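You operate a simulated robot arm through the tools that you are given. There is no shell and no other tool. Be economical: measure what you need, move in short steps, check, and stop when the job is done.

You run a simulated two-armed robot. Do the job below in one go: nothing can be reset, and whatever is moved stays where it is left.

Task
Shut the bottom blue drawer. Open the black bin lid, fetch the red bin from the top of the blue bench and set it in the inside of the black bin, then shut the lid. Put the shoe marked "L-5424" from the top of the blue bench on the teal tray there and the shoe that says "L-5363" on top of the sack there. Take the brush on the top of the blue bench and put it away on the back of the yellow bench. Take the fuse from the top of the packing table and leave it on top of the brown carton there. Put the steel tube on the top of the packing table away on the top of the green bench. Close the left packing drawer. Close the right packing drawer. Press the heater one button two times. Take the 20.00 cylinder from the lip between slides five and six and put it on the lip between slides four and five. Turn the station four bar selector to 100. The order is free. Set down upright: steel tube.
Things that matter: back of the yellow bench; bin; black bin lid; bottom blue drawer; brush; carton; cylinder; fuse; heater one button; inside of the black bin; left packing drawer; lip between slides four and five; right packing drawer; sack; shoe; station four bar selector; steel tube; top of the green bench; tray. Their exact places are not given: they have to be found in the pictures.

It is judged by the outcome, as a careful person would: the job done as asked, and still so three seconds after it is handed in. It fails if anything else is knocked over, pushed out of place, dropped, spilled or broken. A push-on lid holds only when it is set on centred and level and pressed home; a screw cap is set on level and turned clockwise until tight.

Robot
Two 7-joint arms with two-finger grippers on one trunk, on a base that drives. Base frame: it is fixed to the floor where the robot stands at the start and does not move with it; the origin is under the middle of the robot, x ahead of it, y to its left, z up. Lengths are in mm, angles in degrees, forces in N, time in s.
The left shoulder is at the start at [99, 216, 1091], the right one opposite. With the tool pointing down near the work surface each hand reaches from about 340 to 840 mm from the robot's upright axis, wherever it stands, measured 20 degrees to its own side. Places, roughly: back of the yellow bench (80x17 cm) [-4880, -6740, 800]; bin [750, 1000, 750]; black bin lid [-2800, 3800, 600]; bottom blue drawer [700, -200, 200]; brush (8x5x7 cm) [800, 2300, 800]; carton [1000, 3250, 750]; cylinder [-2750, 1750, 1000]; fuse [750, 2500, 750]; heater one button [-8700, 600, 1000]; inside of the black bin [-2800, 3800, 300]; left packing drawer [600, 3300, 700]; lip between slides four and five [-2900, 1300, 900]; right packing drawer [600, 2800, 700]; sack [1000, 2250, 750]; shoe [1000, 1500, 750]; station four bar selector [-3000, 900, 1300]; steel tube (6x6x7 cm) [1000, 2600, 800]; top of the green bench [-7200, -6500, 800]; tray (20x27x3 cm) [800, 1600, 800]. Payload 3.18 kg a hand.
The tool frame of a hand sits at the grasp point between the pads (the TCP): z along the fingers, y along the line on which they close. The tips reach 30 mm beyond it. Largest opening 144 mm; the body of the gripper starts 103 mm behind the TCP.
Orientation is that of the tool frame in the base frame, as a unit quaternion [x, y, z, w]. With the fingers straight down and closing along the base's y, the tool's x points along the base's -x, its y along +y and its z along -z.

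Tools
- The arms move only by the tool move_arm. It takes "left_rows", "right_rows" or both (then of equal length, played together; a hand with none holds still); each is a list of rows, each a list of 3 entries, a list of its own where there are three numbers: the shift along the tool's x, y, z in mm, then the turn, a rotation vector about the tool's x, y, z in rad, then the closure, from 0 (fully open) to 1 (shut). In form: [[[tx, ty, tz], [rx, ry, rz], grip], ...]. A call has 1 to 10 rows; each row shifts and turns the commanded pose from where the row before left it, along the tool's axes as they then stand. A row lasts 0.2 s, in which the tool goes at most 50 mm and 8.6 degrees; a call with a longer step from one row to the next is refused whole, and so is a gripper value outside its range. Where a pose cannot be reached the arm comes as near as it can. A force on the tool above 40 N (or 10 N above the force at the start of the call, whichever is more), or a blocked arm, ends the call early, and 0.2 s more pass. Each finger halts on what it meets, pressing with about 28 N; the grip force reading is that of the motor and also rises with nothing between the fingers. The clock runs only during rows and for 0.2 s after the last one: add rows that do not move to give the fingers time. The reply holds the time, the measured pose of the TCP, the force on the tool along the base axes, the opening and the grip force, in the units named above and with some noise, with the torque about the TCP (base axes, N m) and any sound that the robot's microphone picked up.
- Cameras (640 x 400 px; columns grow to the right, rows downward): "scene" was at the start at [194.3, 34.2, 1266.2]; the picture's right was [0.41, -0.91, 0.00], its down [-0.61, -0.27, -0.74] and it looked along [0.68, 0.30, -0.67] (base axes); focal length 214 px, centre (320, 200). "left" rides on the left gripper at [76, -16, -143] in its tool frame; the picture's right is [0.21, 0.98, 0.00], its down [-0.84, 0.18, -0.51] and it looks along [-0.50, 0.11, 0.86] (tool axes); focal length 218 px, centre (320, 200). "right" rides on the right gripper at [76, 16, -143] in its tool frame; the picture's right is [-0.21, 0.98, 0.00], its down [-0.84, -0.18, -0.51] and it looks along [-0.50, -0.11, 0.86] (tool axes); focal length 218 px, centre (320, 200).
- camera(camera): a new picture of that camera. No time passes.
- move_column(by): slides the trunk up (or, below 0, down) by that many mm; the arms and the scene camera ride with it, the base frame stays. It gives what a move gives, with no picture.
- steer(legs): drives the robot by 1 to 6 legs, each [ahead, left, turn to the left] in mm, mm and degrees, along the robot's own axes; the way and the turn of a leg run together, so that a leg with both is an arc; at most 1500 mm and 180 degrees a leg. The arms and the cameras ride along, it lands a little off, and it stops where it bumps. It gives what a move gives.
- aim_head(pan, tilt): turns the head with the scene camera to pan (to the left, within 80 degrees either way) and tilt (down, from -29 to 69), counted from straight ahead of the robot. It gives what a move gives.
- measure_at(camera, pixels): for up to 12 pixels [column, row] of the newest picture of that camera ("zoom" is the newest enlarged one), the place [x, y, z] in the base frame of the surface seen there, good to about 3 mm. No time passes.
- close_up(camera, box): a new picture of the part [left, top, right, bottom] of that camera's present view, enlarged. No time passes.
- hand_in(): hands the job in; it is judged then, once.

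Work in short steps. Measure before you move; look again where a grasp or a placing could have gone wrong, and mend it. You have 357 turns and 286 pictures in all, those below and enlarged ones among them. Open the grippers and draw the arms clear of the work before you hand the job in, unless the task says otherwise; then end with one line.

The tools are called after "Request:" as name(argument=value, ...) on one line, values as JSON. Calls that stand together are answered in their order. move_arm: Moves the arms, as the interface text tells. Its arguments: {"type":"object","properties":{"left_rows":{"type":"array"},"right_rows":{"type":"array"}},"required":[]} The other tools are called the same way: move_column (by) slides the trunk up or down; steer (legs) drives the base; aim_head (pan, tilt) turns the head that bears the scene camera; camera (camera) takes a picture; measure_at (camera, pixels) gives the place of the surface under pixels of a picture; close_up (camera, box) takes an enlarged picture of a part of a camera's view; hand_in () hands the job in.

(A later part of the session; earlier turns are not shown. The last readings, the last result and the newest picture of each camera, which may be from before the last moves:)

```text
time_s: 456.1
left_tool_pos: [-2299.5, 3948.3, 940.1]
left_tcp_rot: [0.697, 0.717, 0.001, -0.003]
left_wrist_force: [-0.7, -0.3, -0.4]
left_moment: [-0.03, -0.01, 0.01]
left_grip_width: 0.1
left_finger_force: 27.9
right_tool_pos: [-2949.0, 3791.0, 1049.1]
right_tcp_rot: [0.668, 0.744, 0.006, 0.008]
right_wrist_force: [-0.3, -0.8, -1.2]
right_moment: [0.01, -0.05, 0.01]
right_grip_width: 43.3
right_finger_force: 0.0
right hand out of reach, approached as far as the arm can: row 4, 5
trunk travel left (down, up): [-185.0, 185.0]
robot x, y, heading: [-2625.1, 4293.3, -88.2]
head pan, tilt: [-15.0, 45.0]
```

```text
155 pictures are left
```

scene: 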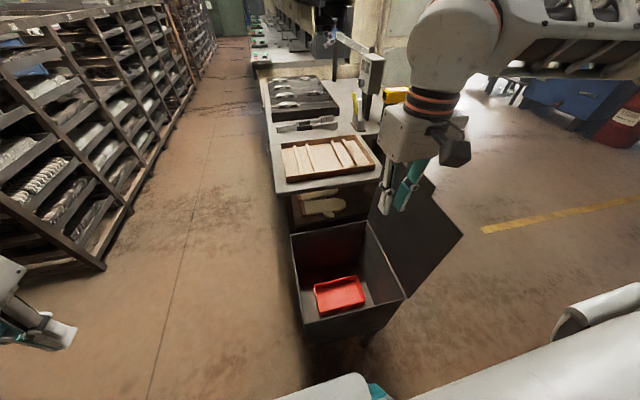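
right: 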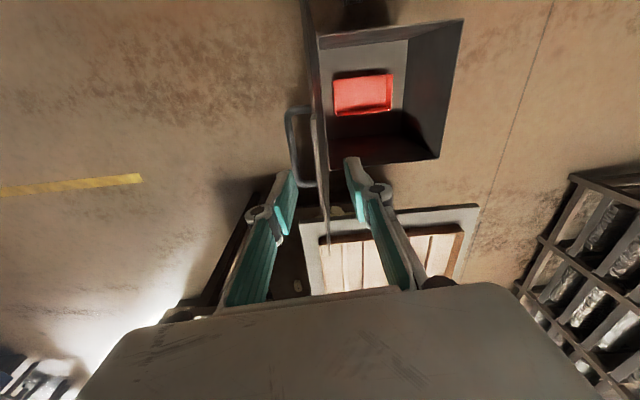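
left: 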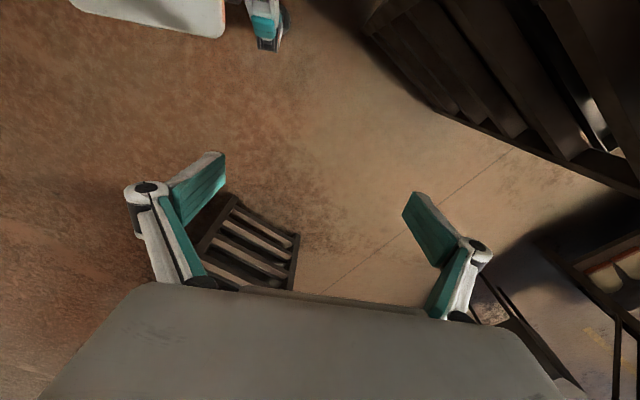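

Measure the bar; then correct yaw and shift the robot right 60 mm.

Request:
measure_at(camera="right", pixels=[[287, 125], [292, 150], [297, 178], [314, 60], [328, 230]])

Request:
steer(legs=[[0, -60, -1.8]])

Request:
move_arm(right_rows=[[[0, 0, 0], [0, 0, 0.08], 0.7], [[0, 0, 0], [0, 0, 0], 0.7]])

Request:
camera(camera="right")

```text
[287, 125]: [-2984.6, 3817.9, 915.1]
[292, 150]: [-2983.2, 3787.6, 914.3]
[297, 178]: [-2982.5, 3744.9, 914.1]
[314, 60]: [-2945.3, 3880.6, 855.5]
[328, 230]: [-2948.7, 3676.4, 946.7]
```

```text
time_s: 457.3
left_tool_pos: [-2371.6, 3938.4, 938.1]
left_tcp_rot: [0.707, 0.707, 0.001, -0.004]
left_wrist_force: [-0.4, 0.9, 0.4]
left_moment: [0.0, -0.04, 0.02]
left_grip_width: 0.0
left_finger_force: 28.4
right_tool_pos: [-3025.2, 3800.9, 1049.1]
right_tcp_rot: [0.68, 0.733, 0.006, 0.009]
right_wrist_force: [-0.5, 0.2, -0.3]
right_moment: [-0.04, -0.06, 0.03]
right_grip_width: 43.0
right_finger_force: 0.0
trunk travel left (down, up): [-185.0, 185.0]
robot x, y, heading: [-2681.4, 4293.0, -89.8]
head pan, tilt: [-15.0, 45.0]
```

```text
time_s: 457.9
left_tool_pos: [-2369.6, 3938.1, 938.8]
left_tcp_rot: [0.709, 0.706, 0.001, -0.002]
left_wrist_force: [-0.2, -0.4, -0.2]
left_moment: [0.04, 0.01, 0.02]
left_grip_width: 0.0
left_finger_force: 28.3
right_tool_pos: [-3024.8, 3802.0, 1049.8]
right_tcp_rot: [0.709, 0.705, 0.006, 0.008]
right_wrist_force: [0.2, -0.3, 0.1]
right_moment: [-0.02, 0.04, -0.01]
right_grip_width: 43.2
right_finger_force: 0.1
trunk travel left (down, up): [-185.0, 185.0]
robot x, y, heading: [-2683.0, 4291.4, -90.2]
head pan, tilt: [-15.0, 45.0]
```

```text
154 pictures are left
```

right: 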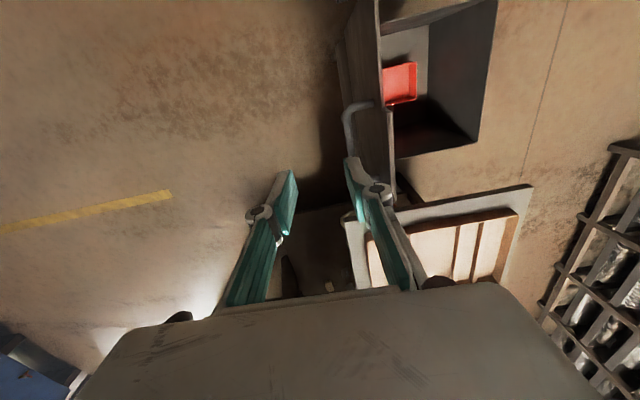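

Bar at (-2983,3787,915). Narrow the opening, move over it and descend.

Request:
move_arm(right_rows=[[[-8, 21, 0], [0, 0, 0], 0.85], [[-7, 21, 0], [0, 0, 0], 0.85], [[0, 0, 40], [0, 0, 0], 0.85], [[0, 0, 30], [0, 0, 0], 0.85]])

Request:
camera(camera="right")

```text
time_s: 458.9
left_tool_pos: [-2370.2, 3937.4, 937.9]
left_tcp_rot: [0.707, 0.707, 0.0, -0.003]
left_wrist_force: [0.4, -0.4, 0.2]
left_moment: [0.01, 0.02, 0.02]
left_grip_width: 0.0
left_finger_force: 27.7
right_tool_pos: [-2981.7, 3786.6, 979.2]
right_tcp_rot: [0.709, 0.705, 0.008, 0.008]
right_wrist_force: [0.7, 0.3, 0.4]
right_moment: [0.03, 0.01, 0.02]
right_grip_width: 21.7
right_finger_force: 0.1
trunk travel left (down, up): [-185.0, 185.0]
robot x, y, heading: [-2687.0, 4292.9, -89.9]
head pan, tilt: [-15.0, 45.0]
```

```text
153 pictures are left
```

right: 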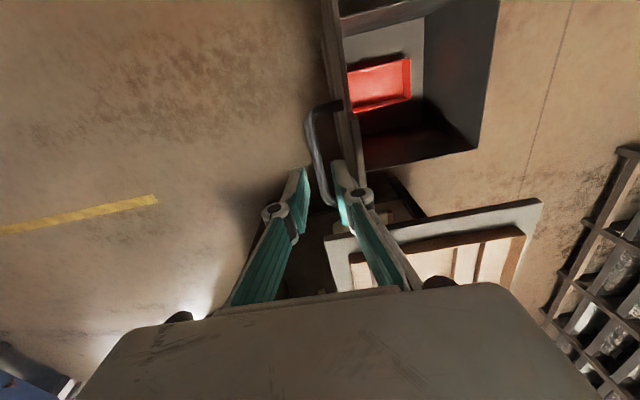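

Bar centred between fingers. Descend 60 and close.

Request:
move_arm(right_rows=[[[0, 0, 30], [0, 0, 0], 0.85], [[0, -1, 29], [0, 0, 0], 0.85], [[0, 0, 0], [0, 0, 0], 1], [[0, 0, 0], [0, 0, 0], 1]])

```text
time_s: 459.9
left_tool_pos: [-2371.2, 3937.8, 939.3]
left_tcp_rot: [0.708, 0.707, 0.0, -0.004]
left_wrist_force: [-0.1, -0.4, 0.9]
left_moment: [0.01, 0.02, 0.03]
left_grip_width: 0.0
left_finger_force: 28.2
right_tool_pos: [-2980.3, 3784.8, 921.6]
right_tcp_rot: [0.708, 0.706, 0.007, 0.008]
right_wrist_force: [10.0, -0.1, 3.6]
right_moment: [1.32, -2.89, -0.75]
right_grip_width: 8.6
right_finger_force: 39.5
trunk travel left (down, up): [-185.0, 185.0]
robot x, y, heading: [-2684.8, 4289.2, -89.9]
head pan, tilt: [-15.0, 45.0]
```

Reverse arc, first half.

Request:
move_arm(right_rows=[[[0, 22.4, -3], [0, 0, 0], 1], [[0, 22.4, -1.6], [0, 0, 0], 1], [[0, 22, 0.5], [0, 0, 0], 1], [[0, 21.9, 2.4], [0, 0, 0], 1], [[0, 21.6, 4], [0, 0, 0], 1], [[0, 21.3, 6], [0, 0, 0], 1], [[0, 20.6, 7.7], [0, 0, 0], 1], [[0, 20, 9.3], [0, 0, 0], 1]])

Request:
camera(camera="scene")

```text
time_s: 461.7
left_tool_pos: [-2371.0, 3937.1, 937.8]
left_tcp_rot: [0.708, 0.706, 0.001, -0.003]
left_wrist_force: [0.2, -0.1, -0.4]
left_moment: [0.04, 0.01, -0.02]
left_grip_width: 0.0
left_finger_force: 28.3
right_tool_pos: [-2811.1, 3785.0, 897.1]
right_tcp_rot: [0.709, 0.705, 0.008, 0.006]
right_wrist_force: [-8.1, -0.9, -22.7]
right_moment: [-0.07, 0.09, -0.16]
right_grip_width: 9.2
right_finger_force: 40.2
trunk travel left (down, up): [-185.0, 185.0]
robot x, y, heading: [-2688.1, 4290.8, -89.9]
head pan, tilt: [-15.0, 45.0]
```

```text
152 pictures are left
```

scene: 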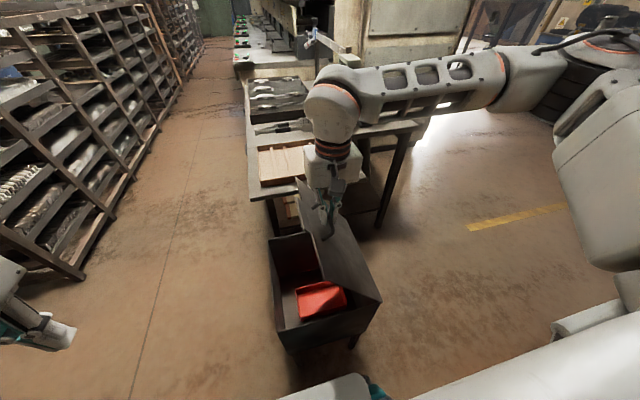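

Continue closing.

Request:
move_arm(right_rows=[[[0, 18.5, 14], [0, 0, 0], 1], [[0, 18, 13], [0, 0, 0], 1], [[0, 16.8, 14.5], [0, 0, 0], 1], [[0, 15.8, 15.5], [0, 0, 0], 1], [[0, 14.3, 16.8], [0, 0, 0], 1], [[0, 13.2, 17.6], [0, 0, 0], 1], [[0, 11.5, 18.8], [0, 0, 0], 1], [[0, 10, 19.6], [0, 0, 0], 1]])

```text
time_s: 463.5
left_tool_pos: [-2371.8, 3938.7, 939.1]
left_tcp_rot: [0.708, 0.706, 0.001, -0.004]
left_wrist_force: [-0.5, -1.1, 0.6]
left_moment: [-0.03, 0.04, 0.0]
left_grip_width: 0.0
left_finger_force: 28.3
right_tool_pos: [-2690.2, 3784.9, 770.9]
right_tcp_rot: [0.709, 0.705, 0.007, 0.006]
right_wrist_force: [-14.5, 7.8, -12.1]
right_moment: [-0.06, 0.26, 0.12]
right_grip_width: 9.3
right_finger_force: 39.8
trunk travel left (down, up): [-185.0, 185.0]
robot x, y, heading: [-2687.7, 4290.5, -89.9]
head pan, tilt: [-15.0, 45.0]
```

Request:
move_arm(right_rows=[[[0, 7, 20.5], [0, 0, 0], 1], [[0, 5.5, 20.8], [0, 0, 0], 1], [[0, 3.5, 19], [0, 0, 0], 1], [[0, 2.5, 15], [0, 0, 0], 1], [[0, 0, 5], [0, 0, 0], 1]])

Request:
camera(camera="scene")

```text
time_s: 464.9
left_tool_pos: [-2372.0, 3938.7, 940.1]
left_tcp_rot: [0.708, 0.707, 0.0, -0.003]
left_wrist_force: [-0.1, -0.1, 0.7]
left_moment: [0.02, -0.04, -0.01]
left_grip_width: 0.0
left_finger_force: 28.0
right_tool_pos: [-2669.1, 3785.3, 696.7]
right_tcp_rot: [0.711, 0.703, 0.005, 0.009]
right_wrist_force: [-10.3, 5.1, 23.4]
right_moment: [0.92, 0.2, 0.46]
right_grip_width: 9.2
right_finger_force: 39.9
trunk travel left (down, up): [-185.0, 185.0]
robot x, y, heading: [-2684.7, 4293.0, -89.4]
head pan, tilt: [-15.0, 45.0]
stopped in row 5 (right hand): the force on the tool passed its limit at 40 N (the readings are from after the stop); the commanded pose is now the measured one
```

```text
151 pictures are left
```

scene: 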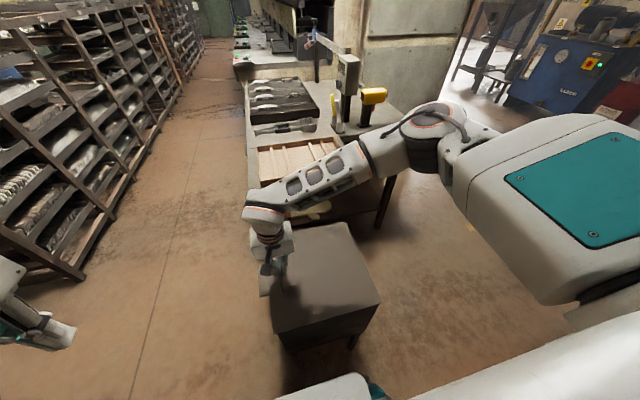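

Lid is shut. Release the bar, lift, and verify.

Request:
move_arm(right_rows=[[[0, 0, 0], [0, 0, 0], 0.8], [[0, 0, 0], [0, 0, 0], 0.7], [[0, 0, -40], [0, 0, 0], 0.7], [[0, 0, -45], [0, 0, 0], 0.7], [[0, 0, -45], [0, 0, 0], 0.9], [[0, 0, -45], [0, 0, 0], 1], [[0, 0, -45], [0, 0, 0], 1], [[10, -35, -30], [0, 0, 0], 1], [[10, -40, 0], [0, 0, 0], 1], [[10, -40, 0], [0, 0, 0], 1]])

Request:
camera(camera="scene")

Request:
measure_at(camera="scene", pixels=[[275, 328], [378, 297], [280, 240], [345, 225], [320, 270]])

```text
time_s: 467.1
left_tool_pos: [-2371.5, 3938.9, 939.7]
left_tcp_rot: [0.708, 0.706, 0.001, -0.004]
left_wrist_force: [-0.5, 0.6, 0.3]
left_moment: [-0.03, -0.01, 0.0]
left_grip_width: 0.0
left_finger_force: 28.3
right_tool_pos: [-2790.6, 3815.6, 941.3]
right_tcp_rot: [0.71, 0.704, 0.006, 0.009]
right_wrist_force: [0.1, -0.3, 0.9]
right_moment: [0.03, -0.04, 0.01]
right_grip_width: 0.3
right_finger_force: 28.5
trunk travel left (down, up): [-185.0, 185.0]
robot x, y, heading: [-2685.5, 4294.1, -89.8]
head pan, tilt: [-15.0, 45.0]
```

```text
150 pictures are left
```

scene: 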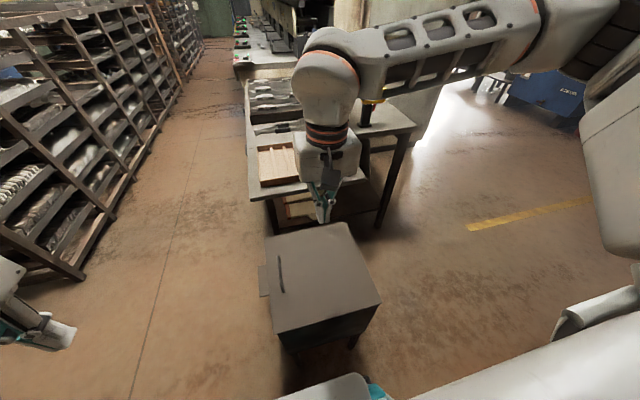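

```text
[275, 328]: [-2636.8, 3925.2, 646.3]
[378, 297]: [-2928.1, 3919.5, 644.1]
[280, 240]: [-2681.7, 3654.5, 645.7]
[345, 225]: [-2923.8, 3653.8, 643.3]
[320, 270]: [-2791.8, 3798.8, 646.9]
```

Lid shut and flat at z 645. Next go to the press stations: strafe to x≈-2060 and drive -y.

Request:
steer(legs=[[0, 625, 0], [900, 0, 0]])

Request:
aim_head(pan=-35, tilt=20)

Request:
camera(camera="scene")

```text
time_s: 477.4
left_tool_pos: [-1748.7, 3029.1, 938.8]
left_tcp_rot: [0.71, 0.704, 0.0, -0.003]
left_wrist_force: [0.0, 0.1, -0.7]
left_moment: [0.02, 0.04, -0.04]
left_grip_width: 0.1
left_finger_force: 28.4
right_tool_pos: [-2167.2, 2909.0, 940.8]
right_tcp_rot: [0.712, 0.703, 0.005, 0.007]
right_wrist_force: [-0.2, 0.0, -0.2]
right_moment: [0.03, -0.03, 0.0]
right_grip_width: 0.0
right_finger_force: 27.6
trunk travel left (down, up): [-185.0, 185.0]
robot x, y, heading: [-2063.3, 3384.7, -90.1]
head pan, tilt: [-15.0, 45.0]
```

```text
time_s: 478.2
left_tool_pos: [-1749.0, 3029.4, 938.7]
left_tcp_rot: [0.711, 0.704, 0.0, -0.003]
left_wrist_force: [0.3, -0.1, -0.3]
left_moment: [0.03, 0.0, 0.0]
left_grip_width: 0.0
left_finger_force: 28.4
right_tool_pos: [-2168.5, 2909.8, 940.5]
right_tcp_rot: [0.712, 0.702, 0.006, 0.007]
right_wrist_force: [0.3, -0.7, 0.3]
right_moment: [0.03, 0.06, 0.0]
right_grip_width: 0.0
right_finger_force: 28.3
trunk travel left (down, up): [-185.0, 185.0]
robot x, y, heading: [-2060.4, 3386.7, -90.1]
head pan, tilt: [-35.0, 20.0]
```

```text
149 pictures are left
```

scene: 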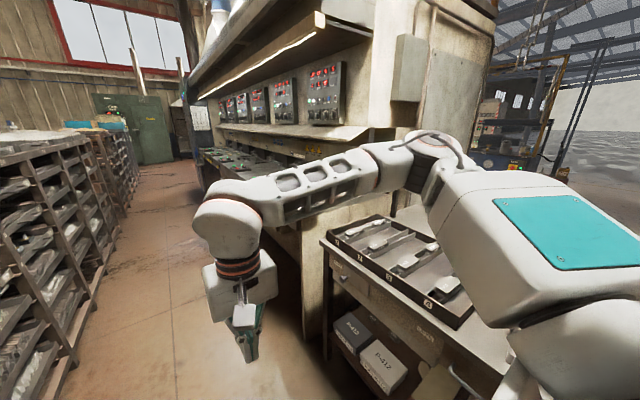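

Measure the machine's front shelf and rack positions.

Request:
measure_at(camera="scene", pixels=[[210, 152], [285, 178], [330, 135], [325, 95], [240, 110], [100, 240], [300, 20], [330, 240], [225, 175], [290, 150]])

```text
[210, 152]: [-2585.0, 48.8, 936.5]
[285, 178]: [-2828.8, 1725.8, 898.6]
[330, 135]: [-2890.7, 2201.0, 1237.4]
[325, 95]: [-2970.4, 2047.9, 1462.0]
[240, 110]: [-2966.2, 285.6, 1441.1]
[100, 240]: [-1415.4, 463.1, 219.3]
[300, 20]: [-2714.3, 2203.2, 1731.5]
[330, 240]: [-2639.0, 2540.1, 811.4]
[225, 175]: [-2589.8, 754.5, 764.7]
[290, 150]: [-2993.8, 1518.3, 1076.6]
```

Drive to y≈1750 at x≈-2000 and face the machine.

Request:
steer(legs=[[1450, 60, 0], [190, 0, 0], [0, 0, -90]])

Request:
aim_head(pan=0, tilt=20)

Request:
camera(camera="scene")

```text
time_s: 490.6
left_tool_pos: [-2355.5, 1408.4, 938.8]
left_tcp_rot: [1.0, -0.003, 0.003, -0.001]
left_wrist_force: [-0.5, 0.2, -0.8]
left_moment: [-0.01, 0.02, -0.01]
left_grip_width: 0.0
left_finger_force: 27.8
right_tool_pos: [-2475.8, 1825.8, 941.5]
right_tcp_rot: [1.0, -0.005, -0.002, 0.01]
right_wrist_force: [0.1, 0.0, -0.7]
right_moment: [0.01, 0.01, -0.03]
right_grip_width: 0.0
right_finger_force: 27.9
trunk travel left (down, up): [-185.0, 185.0]
robot x, y, heading: [-1999.2, 1721.4, 180.0]
head pan, tilt: [-35.0, 20.0]
```

```text
time_s: 491.6
left_tool_pos: [-2355.3, 1406.8, 938.8]
left_tcp_rot: [1.0, -0.004, 0.002, -0.002]
left_wrist_force: [-0.2, 0.2, 0.5]
left_moment: [-0.01, 0.01, 0.02]
left_grip_width: 0.0
left_finger_force: 27.7
right_tool_pos: [-2477.0, 1826.9, 940.3]
right_tcp_rot: [1.0, -0.006, -0.001, 0.009]
right_wrist_force: [0.2, 0.1, -0.2]
right_moment: [0.0, 0.0, 0.0]
right_grip_width: 0.0
right_finger_force: 28.0
trunk travel left (down, up): [-185.0, 185.0]
robot x, y, heading: [-2004.0, 1720.8, 180.0]
head pan, tilt: [0.0, 20.0]
```

```text
148 pictures are left
```

scene: 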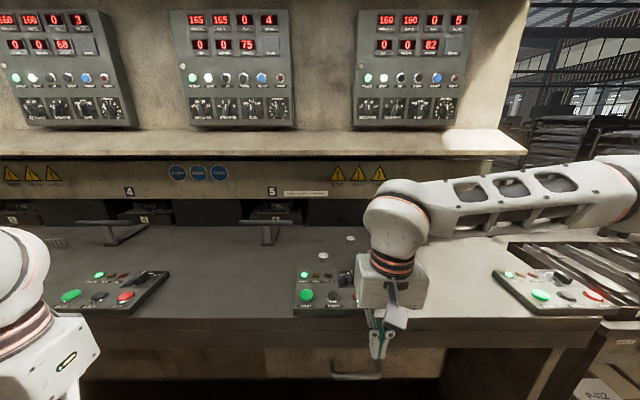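

Zoom on slides and small objects, and on the panels.

Request:
close_up(camera="scene", box=[230, 170, 430, 295])

Request:
close_up(camera="scene", box=[160, 5, 310, 130])

Request:
measure_at(camera="scene", pixels=[[322, 257], [351, 238], [272, 190], [128, 190], [250, 105], [275, 105], [220, 105], [60, 105], [140, 240], [240, 280], [120, 215], [270, 225]])

```text
3.20 times, centred on (330, 232) of scene
```

zoom: 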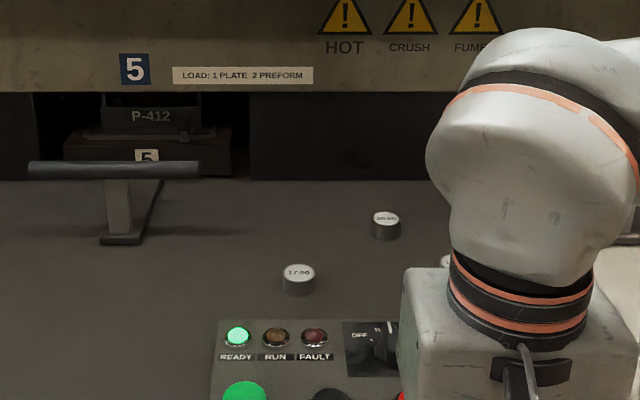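

```text
3.20 times, centred on (235, 68) of scene
```

zoom: 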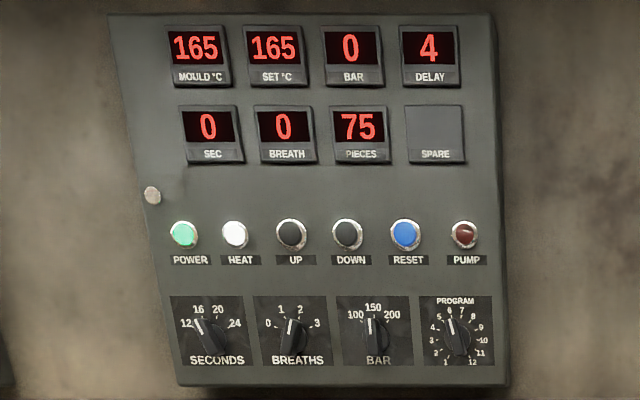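

```text
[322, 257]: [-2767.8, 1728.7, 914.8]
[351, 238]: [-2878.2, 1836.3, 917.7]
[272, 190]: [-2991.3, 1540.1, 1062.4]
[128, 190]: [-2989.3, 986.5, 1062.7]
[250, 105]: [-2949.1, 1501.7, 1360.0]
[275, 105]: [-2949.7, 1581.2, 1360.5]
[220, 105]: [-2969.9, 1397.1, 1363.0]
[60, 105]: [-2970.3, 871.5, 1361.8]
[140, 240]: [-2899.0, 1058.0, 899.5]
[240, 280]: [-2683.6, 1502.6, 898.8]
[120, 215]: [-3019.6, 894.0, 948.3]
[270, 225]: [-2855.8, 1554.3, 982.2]
```

Zoom in on the labels.

Request:
close_up(camera="scene", box=[315, 228, 365, 268])

```text
10.00 times, centred on (340, 248) of scene
```

zoom: 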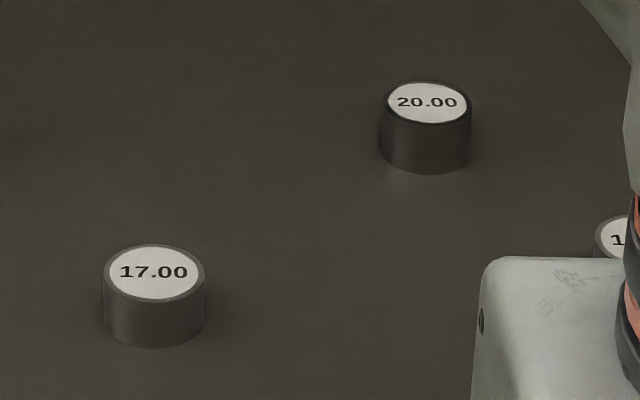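

Measure the overhanging ledge geometry above the slides.

Request:
measure_at(camera="scene", pixels=[[330, 133], [330, 145], [330, 157], [330, 163], [330, 195], [330, 205], [330, 222], [480, 140], [100, 140], [100, 160]])

```text
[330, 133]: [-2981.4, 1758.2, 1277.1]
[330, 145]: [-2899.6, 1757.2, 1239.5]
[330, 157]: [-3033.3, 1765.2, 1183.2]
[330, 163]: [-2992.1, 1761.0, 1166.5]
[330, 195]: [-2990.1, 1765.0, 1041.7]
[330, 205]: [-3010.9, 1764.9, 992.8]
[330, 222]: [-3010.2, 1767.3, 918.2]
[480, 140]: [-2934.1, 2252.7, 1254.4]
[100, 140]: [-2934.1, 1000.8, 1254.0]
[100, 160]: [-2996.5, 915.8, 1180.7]
```

Ledge front at x≈-2885, z≈1230; vertical grasp is feasible. Raise both hands 110 and approach.

Request:
move_arm(right_rows=[[[0, -20, -40], [0, -0.02, 0], 0.8], [[0, -20, -40], [0, 0, 0], 0.5], [[0, -20, -40], [0, 0, 0], 0.5]], left_rows=[[[0, 0, -40], [0, 0, 0], 1], [[0, 0, -40], [0, 0, 0], 1], [[0, 0, -40], [0, 0, 0], 1]])

Request:
steer(legs=[[230, 85, 0]])

Request:
camera(camera="right")

```text
time_s: 492.4
left_tool_pos: [-2359.2, 1404.8, 1049.2]
left_tcp_rot: [1.0, -0.002, 0.003, -0.003]
left_wrist_force: [-0.3, -1.2, -0.2]
left_moment: [0.08, -0.05, -0.02]
left_grip_width: 0.0
left_finger_force: 28.3
left hand out of reach, approached as far as the arm can: row 3
right_tool_pos: [-2474.6, 1887.1, 1056.8]
right_tcp_rot: [1.0, -0.005, -0.01, 0.009]
right_wrist_force: [-0.1, -0.7, 0.7]
right_moment: [0.1, 0.0, -0.03]
right_grip_width: 71.9
right_finger_force: 0.0
trunk travel left (down, up): [-185.0, 185.0]
robot x, y, heading: [-1998.6, 1721.7, 180.1]
head pan, tilt: [0.0, 20.0]
```

```text
time_s: 494.2
left_tool_pos: [-2592.1, 1325.2, 1050.0]
left_tcp_rot: [1.0, -0.007, 0.002, -0.002]
left_wrist_force: [-0.1, -1.0, -0.6]
left_moment: [0.02, -0.03, 0.01]
left_grip_width: 0.0
left_finger_force: 28.2
right_tool_pos: [-2707.1, 1807.9, 1057.6]
right_tcp_rot: [1.0, -0.009, -0.011, 0.009]
right_wrist_force: [0.4, -1.0, -0.5]
right_moment: [-0.01, -0.02, 0.03]
right_grip_width: 71.9
right_finger_force: 0.1
trunk travel left (down, up): [-185.0, 185.0]
robot x, y, heading: [-2228.9, 1637.0, 179.3]
head pan, tilt: [0.0, 20.0]
```

```text
144 pictures are left
```

right: 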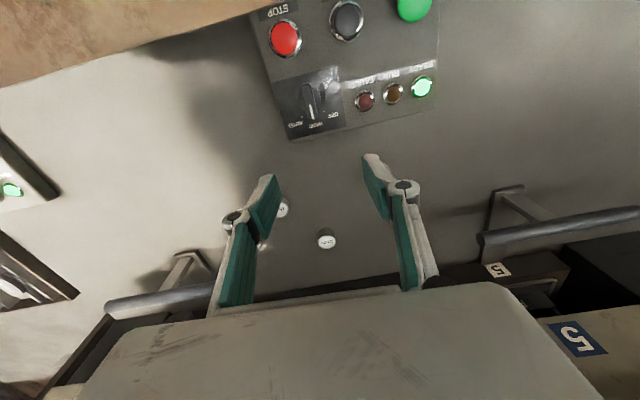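

Measure both visible cylinders and read them.

Request:
measure_at(camera="right", pixels=[[326, 239], [283, 209], [326, 247], [500, 210], [200, 270]])

Request:
close_up(camera="right", box=[260, 190, 360, 260])

```text
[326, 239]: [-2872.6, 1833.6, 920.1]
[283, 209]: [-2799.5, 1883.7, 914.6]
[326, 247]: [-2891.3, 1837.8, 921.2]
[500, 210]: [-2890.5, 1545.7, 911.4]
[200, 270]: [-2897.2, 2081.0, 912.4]
```

```text
5.71 times, centred on (310, 225) of right
```

zoom: 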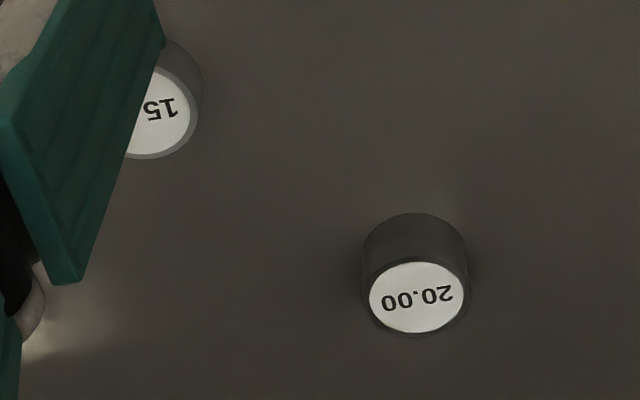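

The wrist would touch the ledge when vertical, so pitch the tool 30° forward and approach the 20.00 cylinder.

Request:
move_arm(right_rows=[[[0, 0, 0], [0, -0.125, 0], 0.5], [[0, 0, 0], [0, -0.125, 0], 0.5], [[0, 0, 0], [0, -0.125, 0], 0.5], [[0, 0, 0], [0, -0.125, 0], 0.5], [[-23.5, -7, 37], [0, 0, 0], 0.5], [[-23.5, -7, 37], [0, 0, 0], 0.5], [[-23.5, -7, 37], [0, 0, 0], 0.5]])

Request:
camera(camera="right")

Request:
camera(camera="scene")

```text
time_s: 495.8
left_tool_pos: [-2592.6, 1325.4, 1047.7]
left_tcp_rot: [1.0, -0.007, 0.003, -0.002]
left_wrist_force: [1.2, 0.8, 0.1]
left_moment: [-0.02, -0.01, -0.01]
left_grip_width: 0.0
left_finger_force: 27.9
right_tool_pos: [-2823.0, 1831.2, 992.2]
right_tcp_rot: [0.966, -0.012, -0.258, 0.007]
right_wrist_force: [0.1, 0.7, -0.3]
right_moment: [0.0, -0.05, 0.01]
right_grip_width: 72.2
right_finger_force: 0.0
trunk travel left (down, up): [-185.0, 185.0]
robot x, y, heading: [-2235.1, 1634.0, 179.8]
head pan, tilt: [0.0, 20.0]
```

```text
142 pictures are left
```

right: 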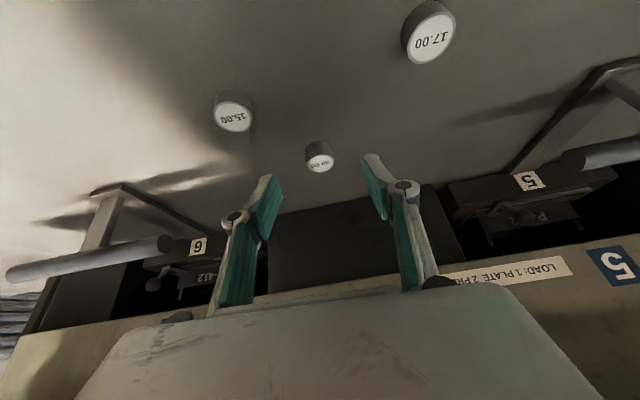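

```text
141 pictures are left
```

scene: 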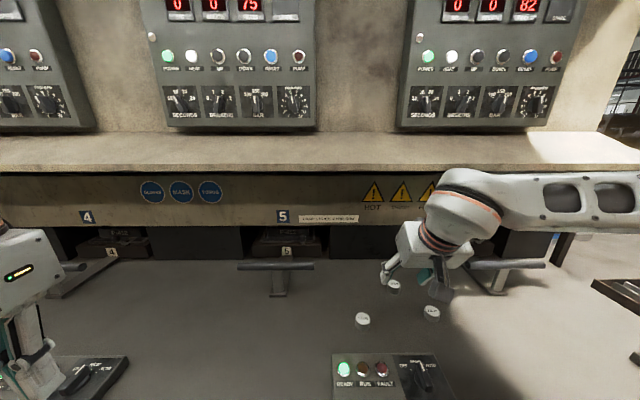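

Request:
measure_at(camera="right", pixels=[[320, 164], [308, 160], [333, 158], [318, 145]])

```text
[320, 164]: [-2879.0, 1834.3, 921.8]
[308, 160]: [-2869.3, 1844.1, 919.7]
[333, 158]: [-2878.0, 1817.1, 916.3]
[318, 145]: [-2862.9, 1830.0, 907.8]
```

Descend along the tool to the cylinder and close.

Request:
move_arm(right_rows=[[[-3, -1, 35], [0, 0, 0], 0.5], [[-2, -1, 33], [0, 0, 0], 0.5], [[0, 0, 0], [0, 0, 0], 0.75], [[0, 0, 0], [0, 0, 0], 1], [[0, 0, 0], [0, 0, 0], 1]])

Request:
camera(camera="right")

```text
time_s: 497.0
left_tool_pos: [-2592.8, 1326.3, 1049.1]
left_tcp_rot: [1.0, -0.007, 0.003, -0.003]
left_wrist_force: [-0.2, 0.7, 0.7]
left_moment: [0.01, -0.02, 0.05]
left_grip_width: 0.0
left_finger_force: 27.9
right_tool_pos: [-2859.8, 1831.1, 938.3]
right_tcp_rot: [0.966, -0.011, -0.259, 0.007]
right_wrist_force: [-0.9, 1.0, 0.7]
right_moment: [-0.03, 0.01, -0.01]
right_grip_width: 31.1
right_finger_force: 28.4
trunk travel left (down, up): [-185.0, 185.0]
robot x, y, heading: [-2233.7, 1638.5, 179.4]
head pan, tilt: [0.0, 20.0]
```

```text
140 pictures are left
```

right: 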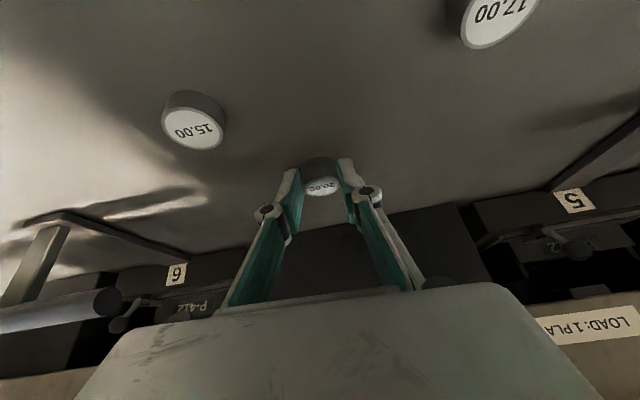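

Held (31 mm). Lift/retract, strafe left 570.

Request:
move_arm(right_rows=[[[0, 0, -20], [0, 0, 0], 1], [[0, 0, -40], [0, 0, 0], 1], [[0, 0, -45], [0, 0, 0], 1], [[-15, 0, -40], [0, 0, 0], 1]])

Request:
steer(legs=[[0, 570, 0.5]])

Request:
camera(camera="right")

Request:
camera(camera="scene")

```text
time_s: 498.0
left_tool_pos: [-2592.3, 1324.0, 1050.1]
left_tcp_rot: [1.0, -0.008, 0.001, -0.001]
left_wrist_force: [0.6, 0.8, -0.2]
left_moment: [-0.01, 0.02, 0.01]
left_grip_width: 0.0
left_finger_force: 28.1
right_tool_pos: [-2801.2, 1832.9, 1074.2]
right_tcp_rot: [0.966, -0.012, -0.259, 0.006]
right_wrist_force: [0.0, -0.7, -2.1]
right_moment: [0.04, -0.03, 0.0]
right_grip_width: 31.0
right_finger_force: 28.2
trunk travel left (down, up): [-185.0, 185.0]
robot x, y, heading: [-2228.3, 1635.6, 179.5]
head pan, tilt: [0.0, 20.0]
```

```text
time_s: 503.4
left_tool_pos: [-2592.5, 758.4, 1049.6]
left_tcp_rot: [1.0, -0.003, 0.002, -0.002]
left_wrist_force: [0.3, 0.7, 0.7]
left_moment: [0.03, 0.01, 0.0]
left_grip_width: 0.0
left_finger_force: 27.9
right_tool_pos: [-2805.2, 1264.8, 1072.1]
right_tcp_rot: [0.966, -0.007, -0.258, 0.008]
right_wrist_force: [0.0, -0.1, -1.4]
right_moment: [-0.01, -0.02, -0.01]
right_grip_width: 31.1
right_finger_force: 28.2
trunk travel left (down, up): [-185.0, 185.0]
robot x, y, heading: [-2237.7, 1071.7, 180.0]
head pan, tilt: [0.0, 20.0]
```

```text
139 pictures are left
```

right: 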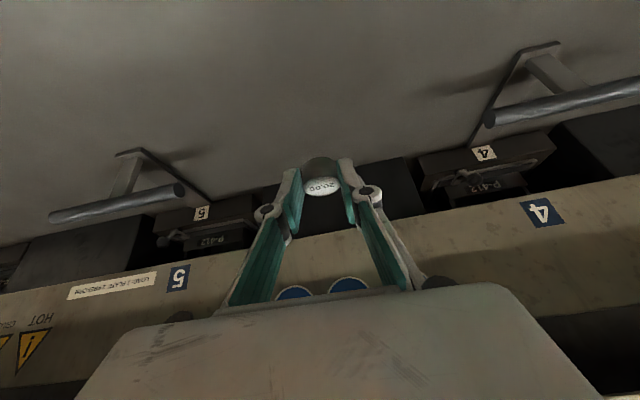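

```text
138 pictures are left
```

scene: 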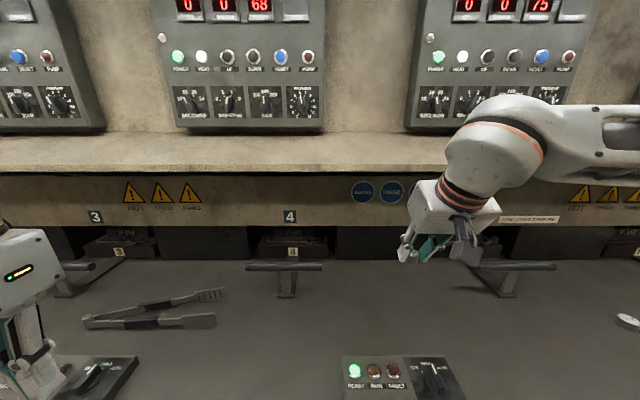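

Centred between slides 4 and 5. Descend to the lip.

Request:
move_arm(right_rows=[[[7, 0, 43], [0, 0, 0], 1], [[7, 0, 43], [0, 0, 0], 1], [[7, 0, 40], [0, 0, 0], 1], [[2, 0, 5], [0, 0, 0], 1], [[0, 0, 0], [0, 0, 0], 1]])

```text
time_s: 504.6
left_tool_pos: [-2592.7, 759.0, 1048.8]
left_tcp_rot: [1.0, -0.004, 0.003, -0.002]
left_wrist_force: [-0.3, 0.6, 0.9]
left_moment: [0.01, 0.01, -0.03]
left_grip_width: 0.0
left_finger_force: 28.3
right_tool_pos: [-2851.3, 1260.9, 945.3]
right_tcp_rot: [0.966, -0.008, -0.258, 0.008]
right_wrist_force: [0.6, -0.6, -1.0]
right_moment: [0.03, -0.02, 0.01]
right_grip_width: 31.0
right_finger_force: 27.7
trunk travel left (down, up): [-185.0, 185.0]
robot x, y, heading: [-2233.5, 1072.2, 179.8]
head pan, tilt: [0.0, 20.0]
```

Lower straight down in 2 mm steps to contact (expected near z 938).

Request:
move_arm(right_rows=[[[1.5, 0, 2.6], [0, 0, 0], 1], [[1, 0, 1.7], [0, 0, 0], 1], [[1, 0, 1.7], [0, 0, 0], 1], [[0, 0, 0], [0, 0, 0], 1]])

```text
time_s: 505.6
left_tool_pos: [-2591.7, 759.0, 1049.6]
left_tcp_rot: [1.0, -0.004, 0.002, -0.002]
left_wrist_force: [-0.4, -0.2, 0.4]
left_moment: [0.01, -0.01, -0.04]
left_grip_width: 0.0
left_finger_force: 28.1
right_tool_pos: [-2849.9, 1262.8, 939.1]
right_tcp_rot: [0.966, -0.009, -0.258, 0.008]
right_wrist_force: [-0.6, 0.1, -0.7]
right_moment: [0.05, -0.05, 0.03]
right_grip_width: 31.2
right_finger_force: 28.1
trunk travel left (down, up): [-185.0, 185.0]
robot x, y, heading: [-2235.0, 1072.0, 179.8]
head pan, tilt: [0.0, 20.0]
```

Request:
move_arm(right_rows=[[[0.7, 0, 1.3], [0, 0, 0], 1], [[0.5, 0, 0.8], [0, 0, 0], 1], [[0, 0, 0], [0, 0, 0], 1]])

```text
time_s: 506.4
left_tool_pos: [-2592.7, 758.7, 1049.5]
left_tcp_rot: [1.0, -0.003, 0.002, -0.002]
left_wrist_force: [0.3, 0.0, 1.1]
left_moment: [-0.03, -0.01, -0.02]
left_grip_width: 0.0
left_finger_force: 28.0
right_tool_pos: [-2849.2, 1262.1, 938.5]
right_tcp_rot: [0.966, -0.008, -0.259, 0.008]
right_wrist_force: [-0.9, -0.3, 1.1]
right_moment: [-0.01, 0.02, 0.01]
right_grip_width: 30.7
right_finger_force: 27.5
trunk travel left (down, up): [-185.0, 185.0]
robot x, y, heading: [-2236.8, 1069.8, 180.0]
head pan, tilt: [0.0, 20.0]
```

Contact. Release and back out along the tool axis.

Request:
move_arm(right_rows=[[[0, 0, 0], [0, 0, 0], 0.7], [[0, 0, 0], [0, 0, 0], 0.5], [[0, 0, -30], [0, 0, 0], 0.5], [[0, 0, -40], [0, 0, 0], 0.5], [[0, 0, -45], [0, 0, 0], 0.5], [[0, 0, -45], [0, 0, 0], 0.5], [[0, 0, -30], [0, 0, 0], 0.5]])

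Request:
camera(camera="scene")

```text
time_s: 508.0
left_tool_pos: [-2592.6, 757.7, 1050.1]
left_tcp_rot: [1.0, -0.004, 0.002, -0.002]
left_wrist_force: [0.4, 0.8, -0.2]
left_moment: [0.0, 0.03, -0.03]
left_grip_width: 0.0
left_finger_force: 28.2
right_tool_pos: [-2755.1, 1263.8, 1101.1]
right_tcp_rot: [0.966, -0.007, -0.259, 0.008]
right_wrist_force: [0.4, -0.1, -0.5]
right_moment: [-0.01, 0.05, 0.02]
right_grip_width: 72.0
right_finger_force: 0.1
trunk travel left (down, up): [-185.0, 185.0]
robot x, y, heading: [-2232.8, 1073.3, 179.8]
head pan, tilt: [0.0, 20.0]
```

```text
137 pictures are left
```

scene: 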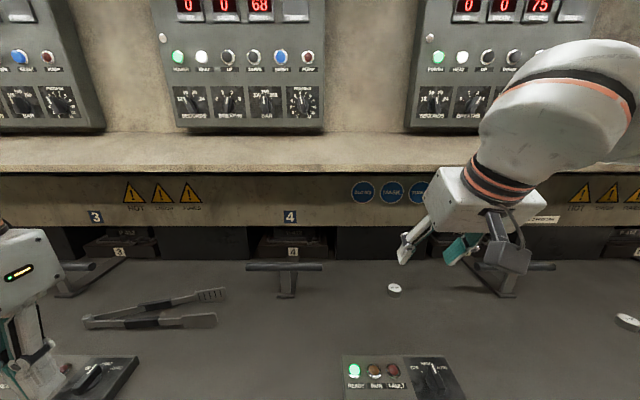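

Cylinder placed. Zoom on station four's panel selectors.

Request:
close_up(camera="scene", box=[160, 60, 340, 140])

Request:
measure_at(camera="zoom", pixels=[[375, 140], [350, 180], [398, 110], [130, 120], [500, 190], [375, 165], [372, 115]])

```text
3.56 times, centred on (250, 100) of scene
```

zoom: 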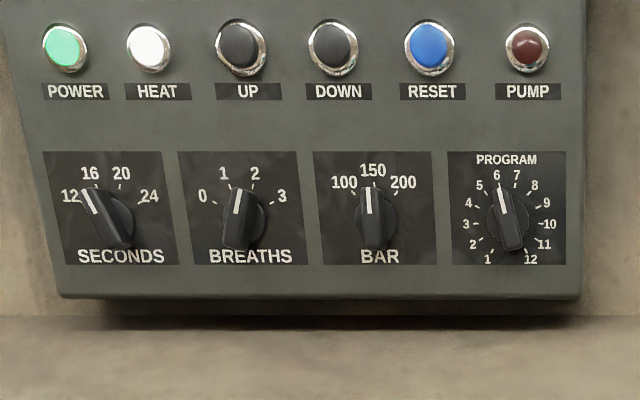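

```text
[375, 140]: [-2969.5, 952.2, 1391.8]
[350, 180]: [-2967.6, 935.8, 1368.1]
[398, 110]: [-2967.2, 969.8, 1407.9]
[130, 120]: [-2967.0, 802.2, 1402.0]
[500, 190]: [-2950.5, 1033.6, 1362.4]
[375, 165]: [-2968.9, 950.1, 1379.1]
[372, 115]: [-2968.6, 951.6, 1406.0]
```

Selector at 150; 100 is to the left (turn counter-clockwise). Shift the robot left 290, raise trunk, then pitch the right hand to horizontal.

Request:
steer(legs=[[20, 290, 0.2]])

Request:
move_column(by=175)

Request:
move_arm(right_rows=[[[15, 0, -10], [0, -0.145, 0], 0.4], [[15, 0, -10], [0, -0.145, 0], 0.4], [[0, 0, 0], [0, -0.145, 0], 0.4], [[0, 0, 0], [0, -0.145, 0], 0.4], [[0, 0, 0], [0, -0.145, 0], 0.4], [[0, 0, 0], [0, -0.145, 0], 0.4], [[0, 0, 0], [0, -0.145, 0], 0.4]])

Request:
camera(camera="scene")

```text
time_s: 511.2
left_tool_pos: [-2612.4, 466.6, 1049.5]
left_tcp_rot: [1.0, -0.002, 0.003, -0.002]
left_wrist_force: [-0.4, 0.4, 0.0]
left_moment: [0.02, -0.01, 0.0]
left_grip_width: 0.1
left_finger_force: 28.4
right_tool_pos: [-2775.0, 971.0, 1103.4]
right_tcp_rot: [0.966, -0.007, -0.258, 0.008]
right_wrist_force: [-0.2, 0.3, -0.2]
right_moment: [0.0, 0.02, 0.0]
right_grip_width: 72.1
right_finger_force: 0.1
trunk travel left (down, up): [-185.0, 185.0]
robot x, y, heading: [-2254.6, 782.6, -180.3]
head pan, tilt: [0.0, 20.0]
```

```text
time_s: 513.1
left_tool_pos: [-2612.9, 467.2, 1224.9]
left_tcp_rot: [1.0, -0.002, 0.002, -0.002]
left_wrist_force: [-0.1, 0.8, -0.4]
left_moment: [-0.01, 0.01, 0.0]
left_grip_width: 0.0
left_finger_force: 28.3
right_tool_pos: [-2776.8, 972.3, 1276.8]
right_tcp_rot: [0.966, -0.007, -0.257, 0.008]
right_wrist_force: [-0.5, 0.4, 0.7]
right_moment: [0.01, 0.01, 0.01]
right_grip_width: 72.1
right_finger_force: 0.0
trunk travel left (down, up): [-360.0, 10.0]
robot x, y, heading: [-2252.4, 778.1, -180.1]
head pan, tilt: [0.0, 20.0]
```

```text
time_s: 514.7
left_tool_pos: [-2611.2, 462.7, 1224.2]
left_tcp_rot: [1.0, -0.003, 0.002, -0.003]
left_wrist_force: [-0.8, -1.7, -0.8]
left_moment: [0.12, -0.01, -0.01]
left_grip_width: 0.1
left_finger_force: 28.0
right_tool_pos: [-2782.8, 926.4, 1326.8]
right_tcp_rot: [0.717, -0.062, -0.694, 0.027]
right_wrist_force: [-0.8, -0.7, 1.9]
right_moment: [0.02, -0.16, -0.07]
right_grip_width: 86.4
right_finger_force: 0.1
right hand out of reach, approached as far as the arm can: row 4, 5, 6, 7
trunk travel left (down, up): [-360.0, 10.0]
robot x, y, heading: [-2255.8, 779.3, -179.8]
head pan, tilt: [0.0, 20.0]
```

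```text
135 pictures are left
```

scene: 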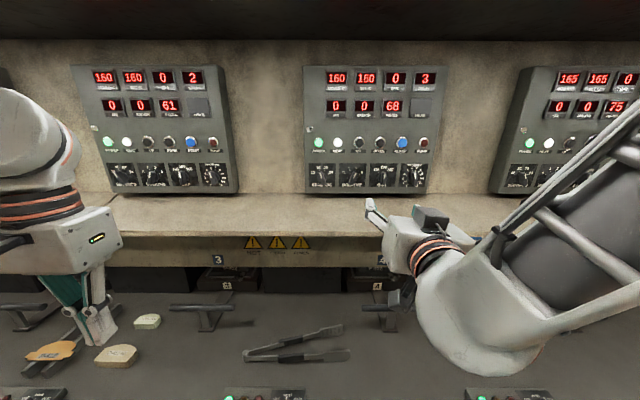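

The hand is now horizontal. Zoom on station four's bar knob and measure.

Request:
close_up(camera="scene", box=[350, 150, 420, 200])

Request:
measure_at(camera="zoom", pixels=[[310, 240], [310, 200], [310, 280], [280, 240], [340, 240], [250, 180], [380, 180], [310, 120]])

Request:
camera(camera="right")

```text
8.00 times, centred on (385, 175) of scene
```

zoom: 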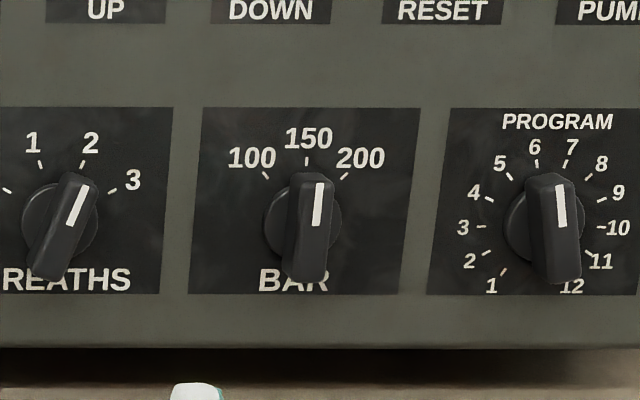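

```text
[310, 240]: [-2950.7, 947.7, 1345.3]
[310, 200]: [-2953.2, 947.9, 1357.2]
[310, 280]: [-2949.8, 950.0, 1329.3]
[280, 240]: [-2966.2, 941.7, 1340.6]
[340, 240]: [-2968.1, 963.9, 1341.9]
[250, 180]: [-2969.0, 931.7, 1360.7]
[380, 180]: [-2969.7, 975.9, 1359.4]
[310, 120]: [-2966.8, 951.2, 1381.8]
```

```text
133 pictures are left
```

right: 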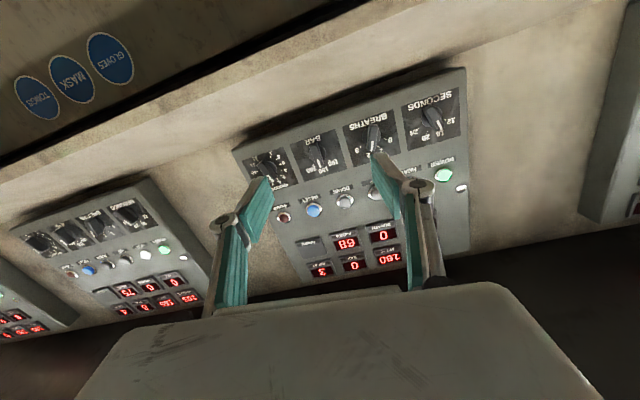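

Knob centre ≈(949,1345), ridge vertical, panel face x≈-2968. Level the roll and move in front of the knob.

Request:
move_arm(right_rows=[[[-7, -6, 0], [0, 0, -0.126], 0.6], [[-7, -6, 20], [0, 0, 0], 0.7], [[-7, -7, 25], [0, 0, 0], 0.72], [[0, 0, 25], [0, 0, 0], 0.72]])

Request:
camera(camera="right")

Request:
camera(camera="scene")

```text
time_s: 515.2
left_tool_pos: [-2612.2, 466.4, 1226.1]
left_tcp_rot: [1.0, -0.003, 0.002, -0.002]
left_wrist_force: [-1.0, -0.7, 0.6]
left_moment: [0.01, 0.02, 0.01]
left_grip_width: 0.0
left_finger_force: 28.2
right_tool_pos: [-2782.6, 930.6, 1324.7]
right_tcp_rot: [0.72, -0.042, -0.693, 0.008]
right_wrist_force: [0.0, 0.1, 0.3]
right_moment: [-0.01, -0.03, 0.01]
right_grip_width: 43.6
right_finger_force: 0.0
right hand out of reach, approached as far as the arm can: row 1, 2
trunk travel left (down, up): [-360.0, 10.0]
robot x, y, heading: [-2256.2, 782.0, 179.7]
head pan, tilt: [0.0, 20.0]
stopped in row 2 (right hand): the arm was blocked; the commanded pose is now the measured one
```

```text
132 pictures are left
```

right: 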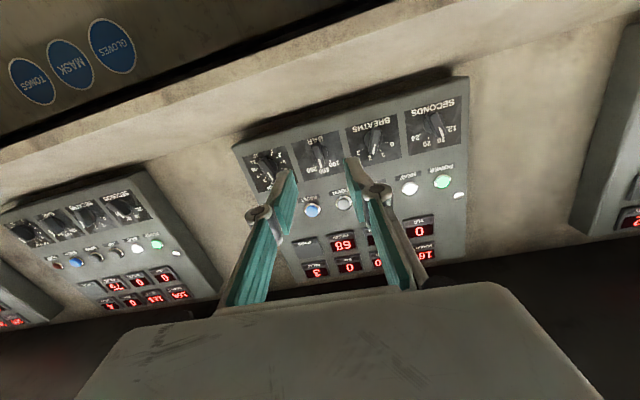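

```text
131 pictures are left
```

scene: 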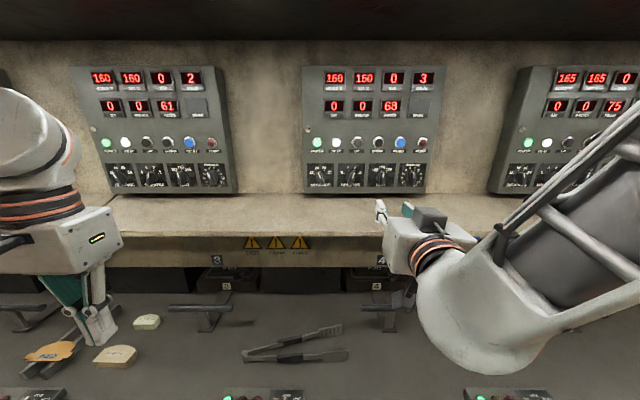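

Wrist-limited; back the robot 190 mm so the forearm points more forward, then extend.

Request:
steer(legs=[[-190, 0, 0]])

Request:
move_arm(right_rows=[[[0, 0, 30], [0, 0, 0], 0.72], [[0, 0, 40], [0, 0, 0], 0.72], [[0, 0, 40], [0, 0, 0], 0.72], [[0, 0, 40], [0, 0, 0], 0.72]])

Request:
camera(camera="scene")

```text
time_s: 516.7
left_tool_pos: [-2423.5, 466.5, 1224.7]
left_tcp_rot: [1.0, -0.004, 0.002, -0.001]
left_wrist_force: [0.4, 0.4, 1.2]
left_moment: [-0.02, -0.02, 0.03]
left_grip_width: 0.0
left_finger_force: 27.8
right_tool_pos: [-2595.2, 929.7, 1324.6]
right_tcp_rot: [0.721, -0.042, -0.692, 0.01]
right_wrist_force: [-1.1, 0.2, 0.5]
right_moment: [0.0, 0.0, -0.01]
right_grip_width: 43.3
right_finger_force: 0.2
trunk travel left (down, up): [-360.0, 10.0]
robot x, y, heading: [-2066.1, 781.2, 180.0]
head pan, tilt: [0.0, 20.0]
```

```text
time_s: 517.7
left_tool_pos: [-2425.3, 466.1, 1223.9]
left_tcp_rot: [1.0, -0.005, 0.002, -0.002]
left_wrist_force: [0.1, 0.1, -0.7]
left_moment: [-0.01, -0.03, 0.01]
left_grip_width: 0.0
left_finger_force: 28.4
right_tool_pos: [-2732.9, 898.8, 1347.8]
right_tcp_rot: [0.723, -0.044, -0.689, 0.007]
right_wrist_force: [-0.4, 0.7, -0.9]
right_moment: [-0.01, -0.02, -0.02]
right_grip_width: 40.2
right_finger_force: 0.1
right hand out of reach, approached as far as the arm can: row 1, 2, 3, 4
trunk travel left (down, up): [-360.0, 10.0]
robot x, y, heading: [-2066.9, 778.6, 179.9]
head pan, tilt: [0.0, 20.0]
```

```text
130 pictures are left
```

scene: 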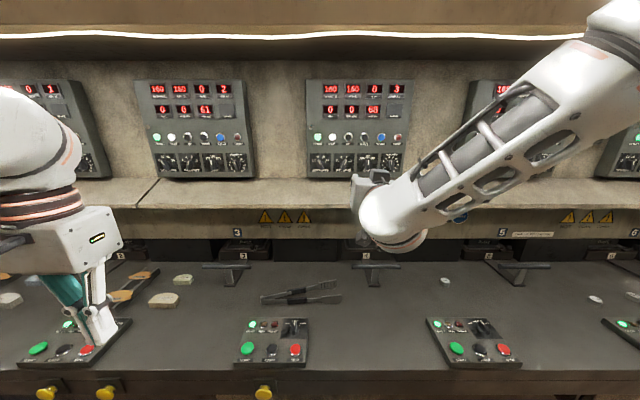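

Progress. Extend further with y correction.

Request:
move_arm(right_rows=[[[0, -15, 25], [0, 0, 0], 0.72], [[0, -15, 25], [0, 0, 0], 0.72], [[0, -15, 25], [0, 0, 0], 0.72], [[0, 0, 25], [0, 0, -0.03], 0.72]])

Request:
camera(camera="right")

```text
time_s: 518.7
left_tool_pos: [-2426.1, 465.6, 1225.3]
left_tcp_rot: [1.0, -0.004, 0.003, -0.002]
left_wrist_force: [-0.2, -0.2, -0.6]
left_moment: [-0.01, -0.01, 0.0]
left_grip_width: 0.0
left_finger_force: 27.8
right_tool_pos: [-2829.0, 921.3, 1369.5]
right_tcp_rot: [0.724, -0.033, -0.689, -0.003]
right_wrist_force: [-1.0, -0.8, 0.7]
right_moment: [-0.02, 0.0, 0.0]
right_grip_width: 40.4
right_finger_force: 0.1
right hand out of reach, approached as far as the arm can: row 1, 2, 3
trunk travel left (down, up): [-360.0, 10.0]
robot x, y, heading: [-2063.2, 779.4, 180.1]
head pan, tilt: [0.0, 20.0]
```

```text
129 pictures are left
```

right: 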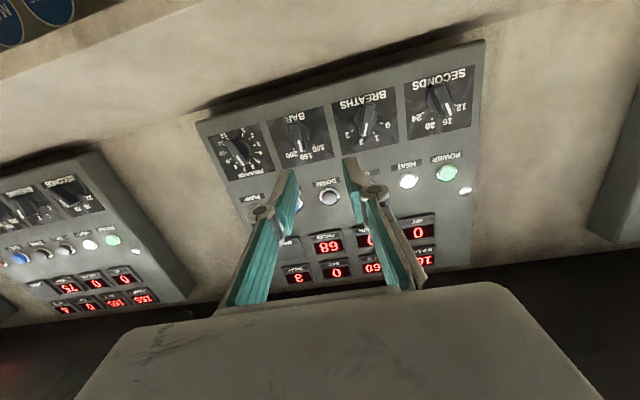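

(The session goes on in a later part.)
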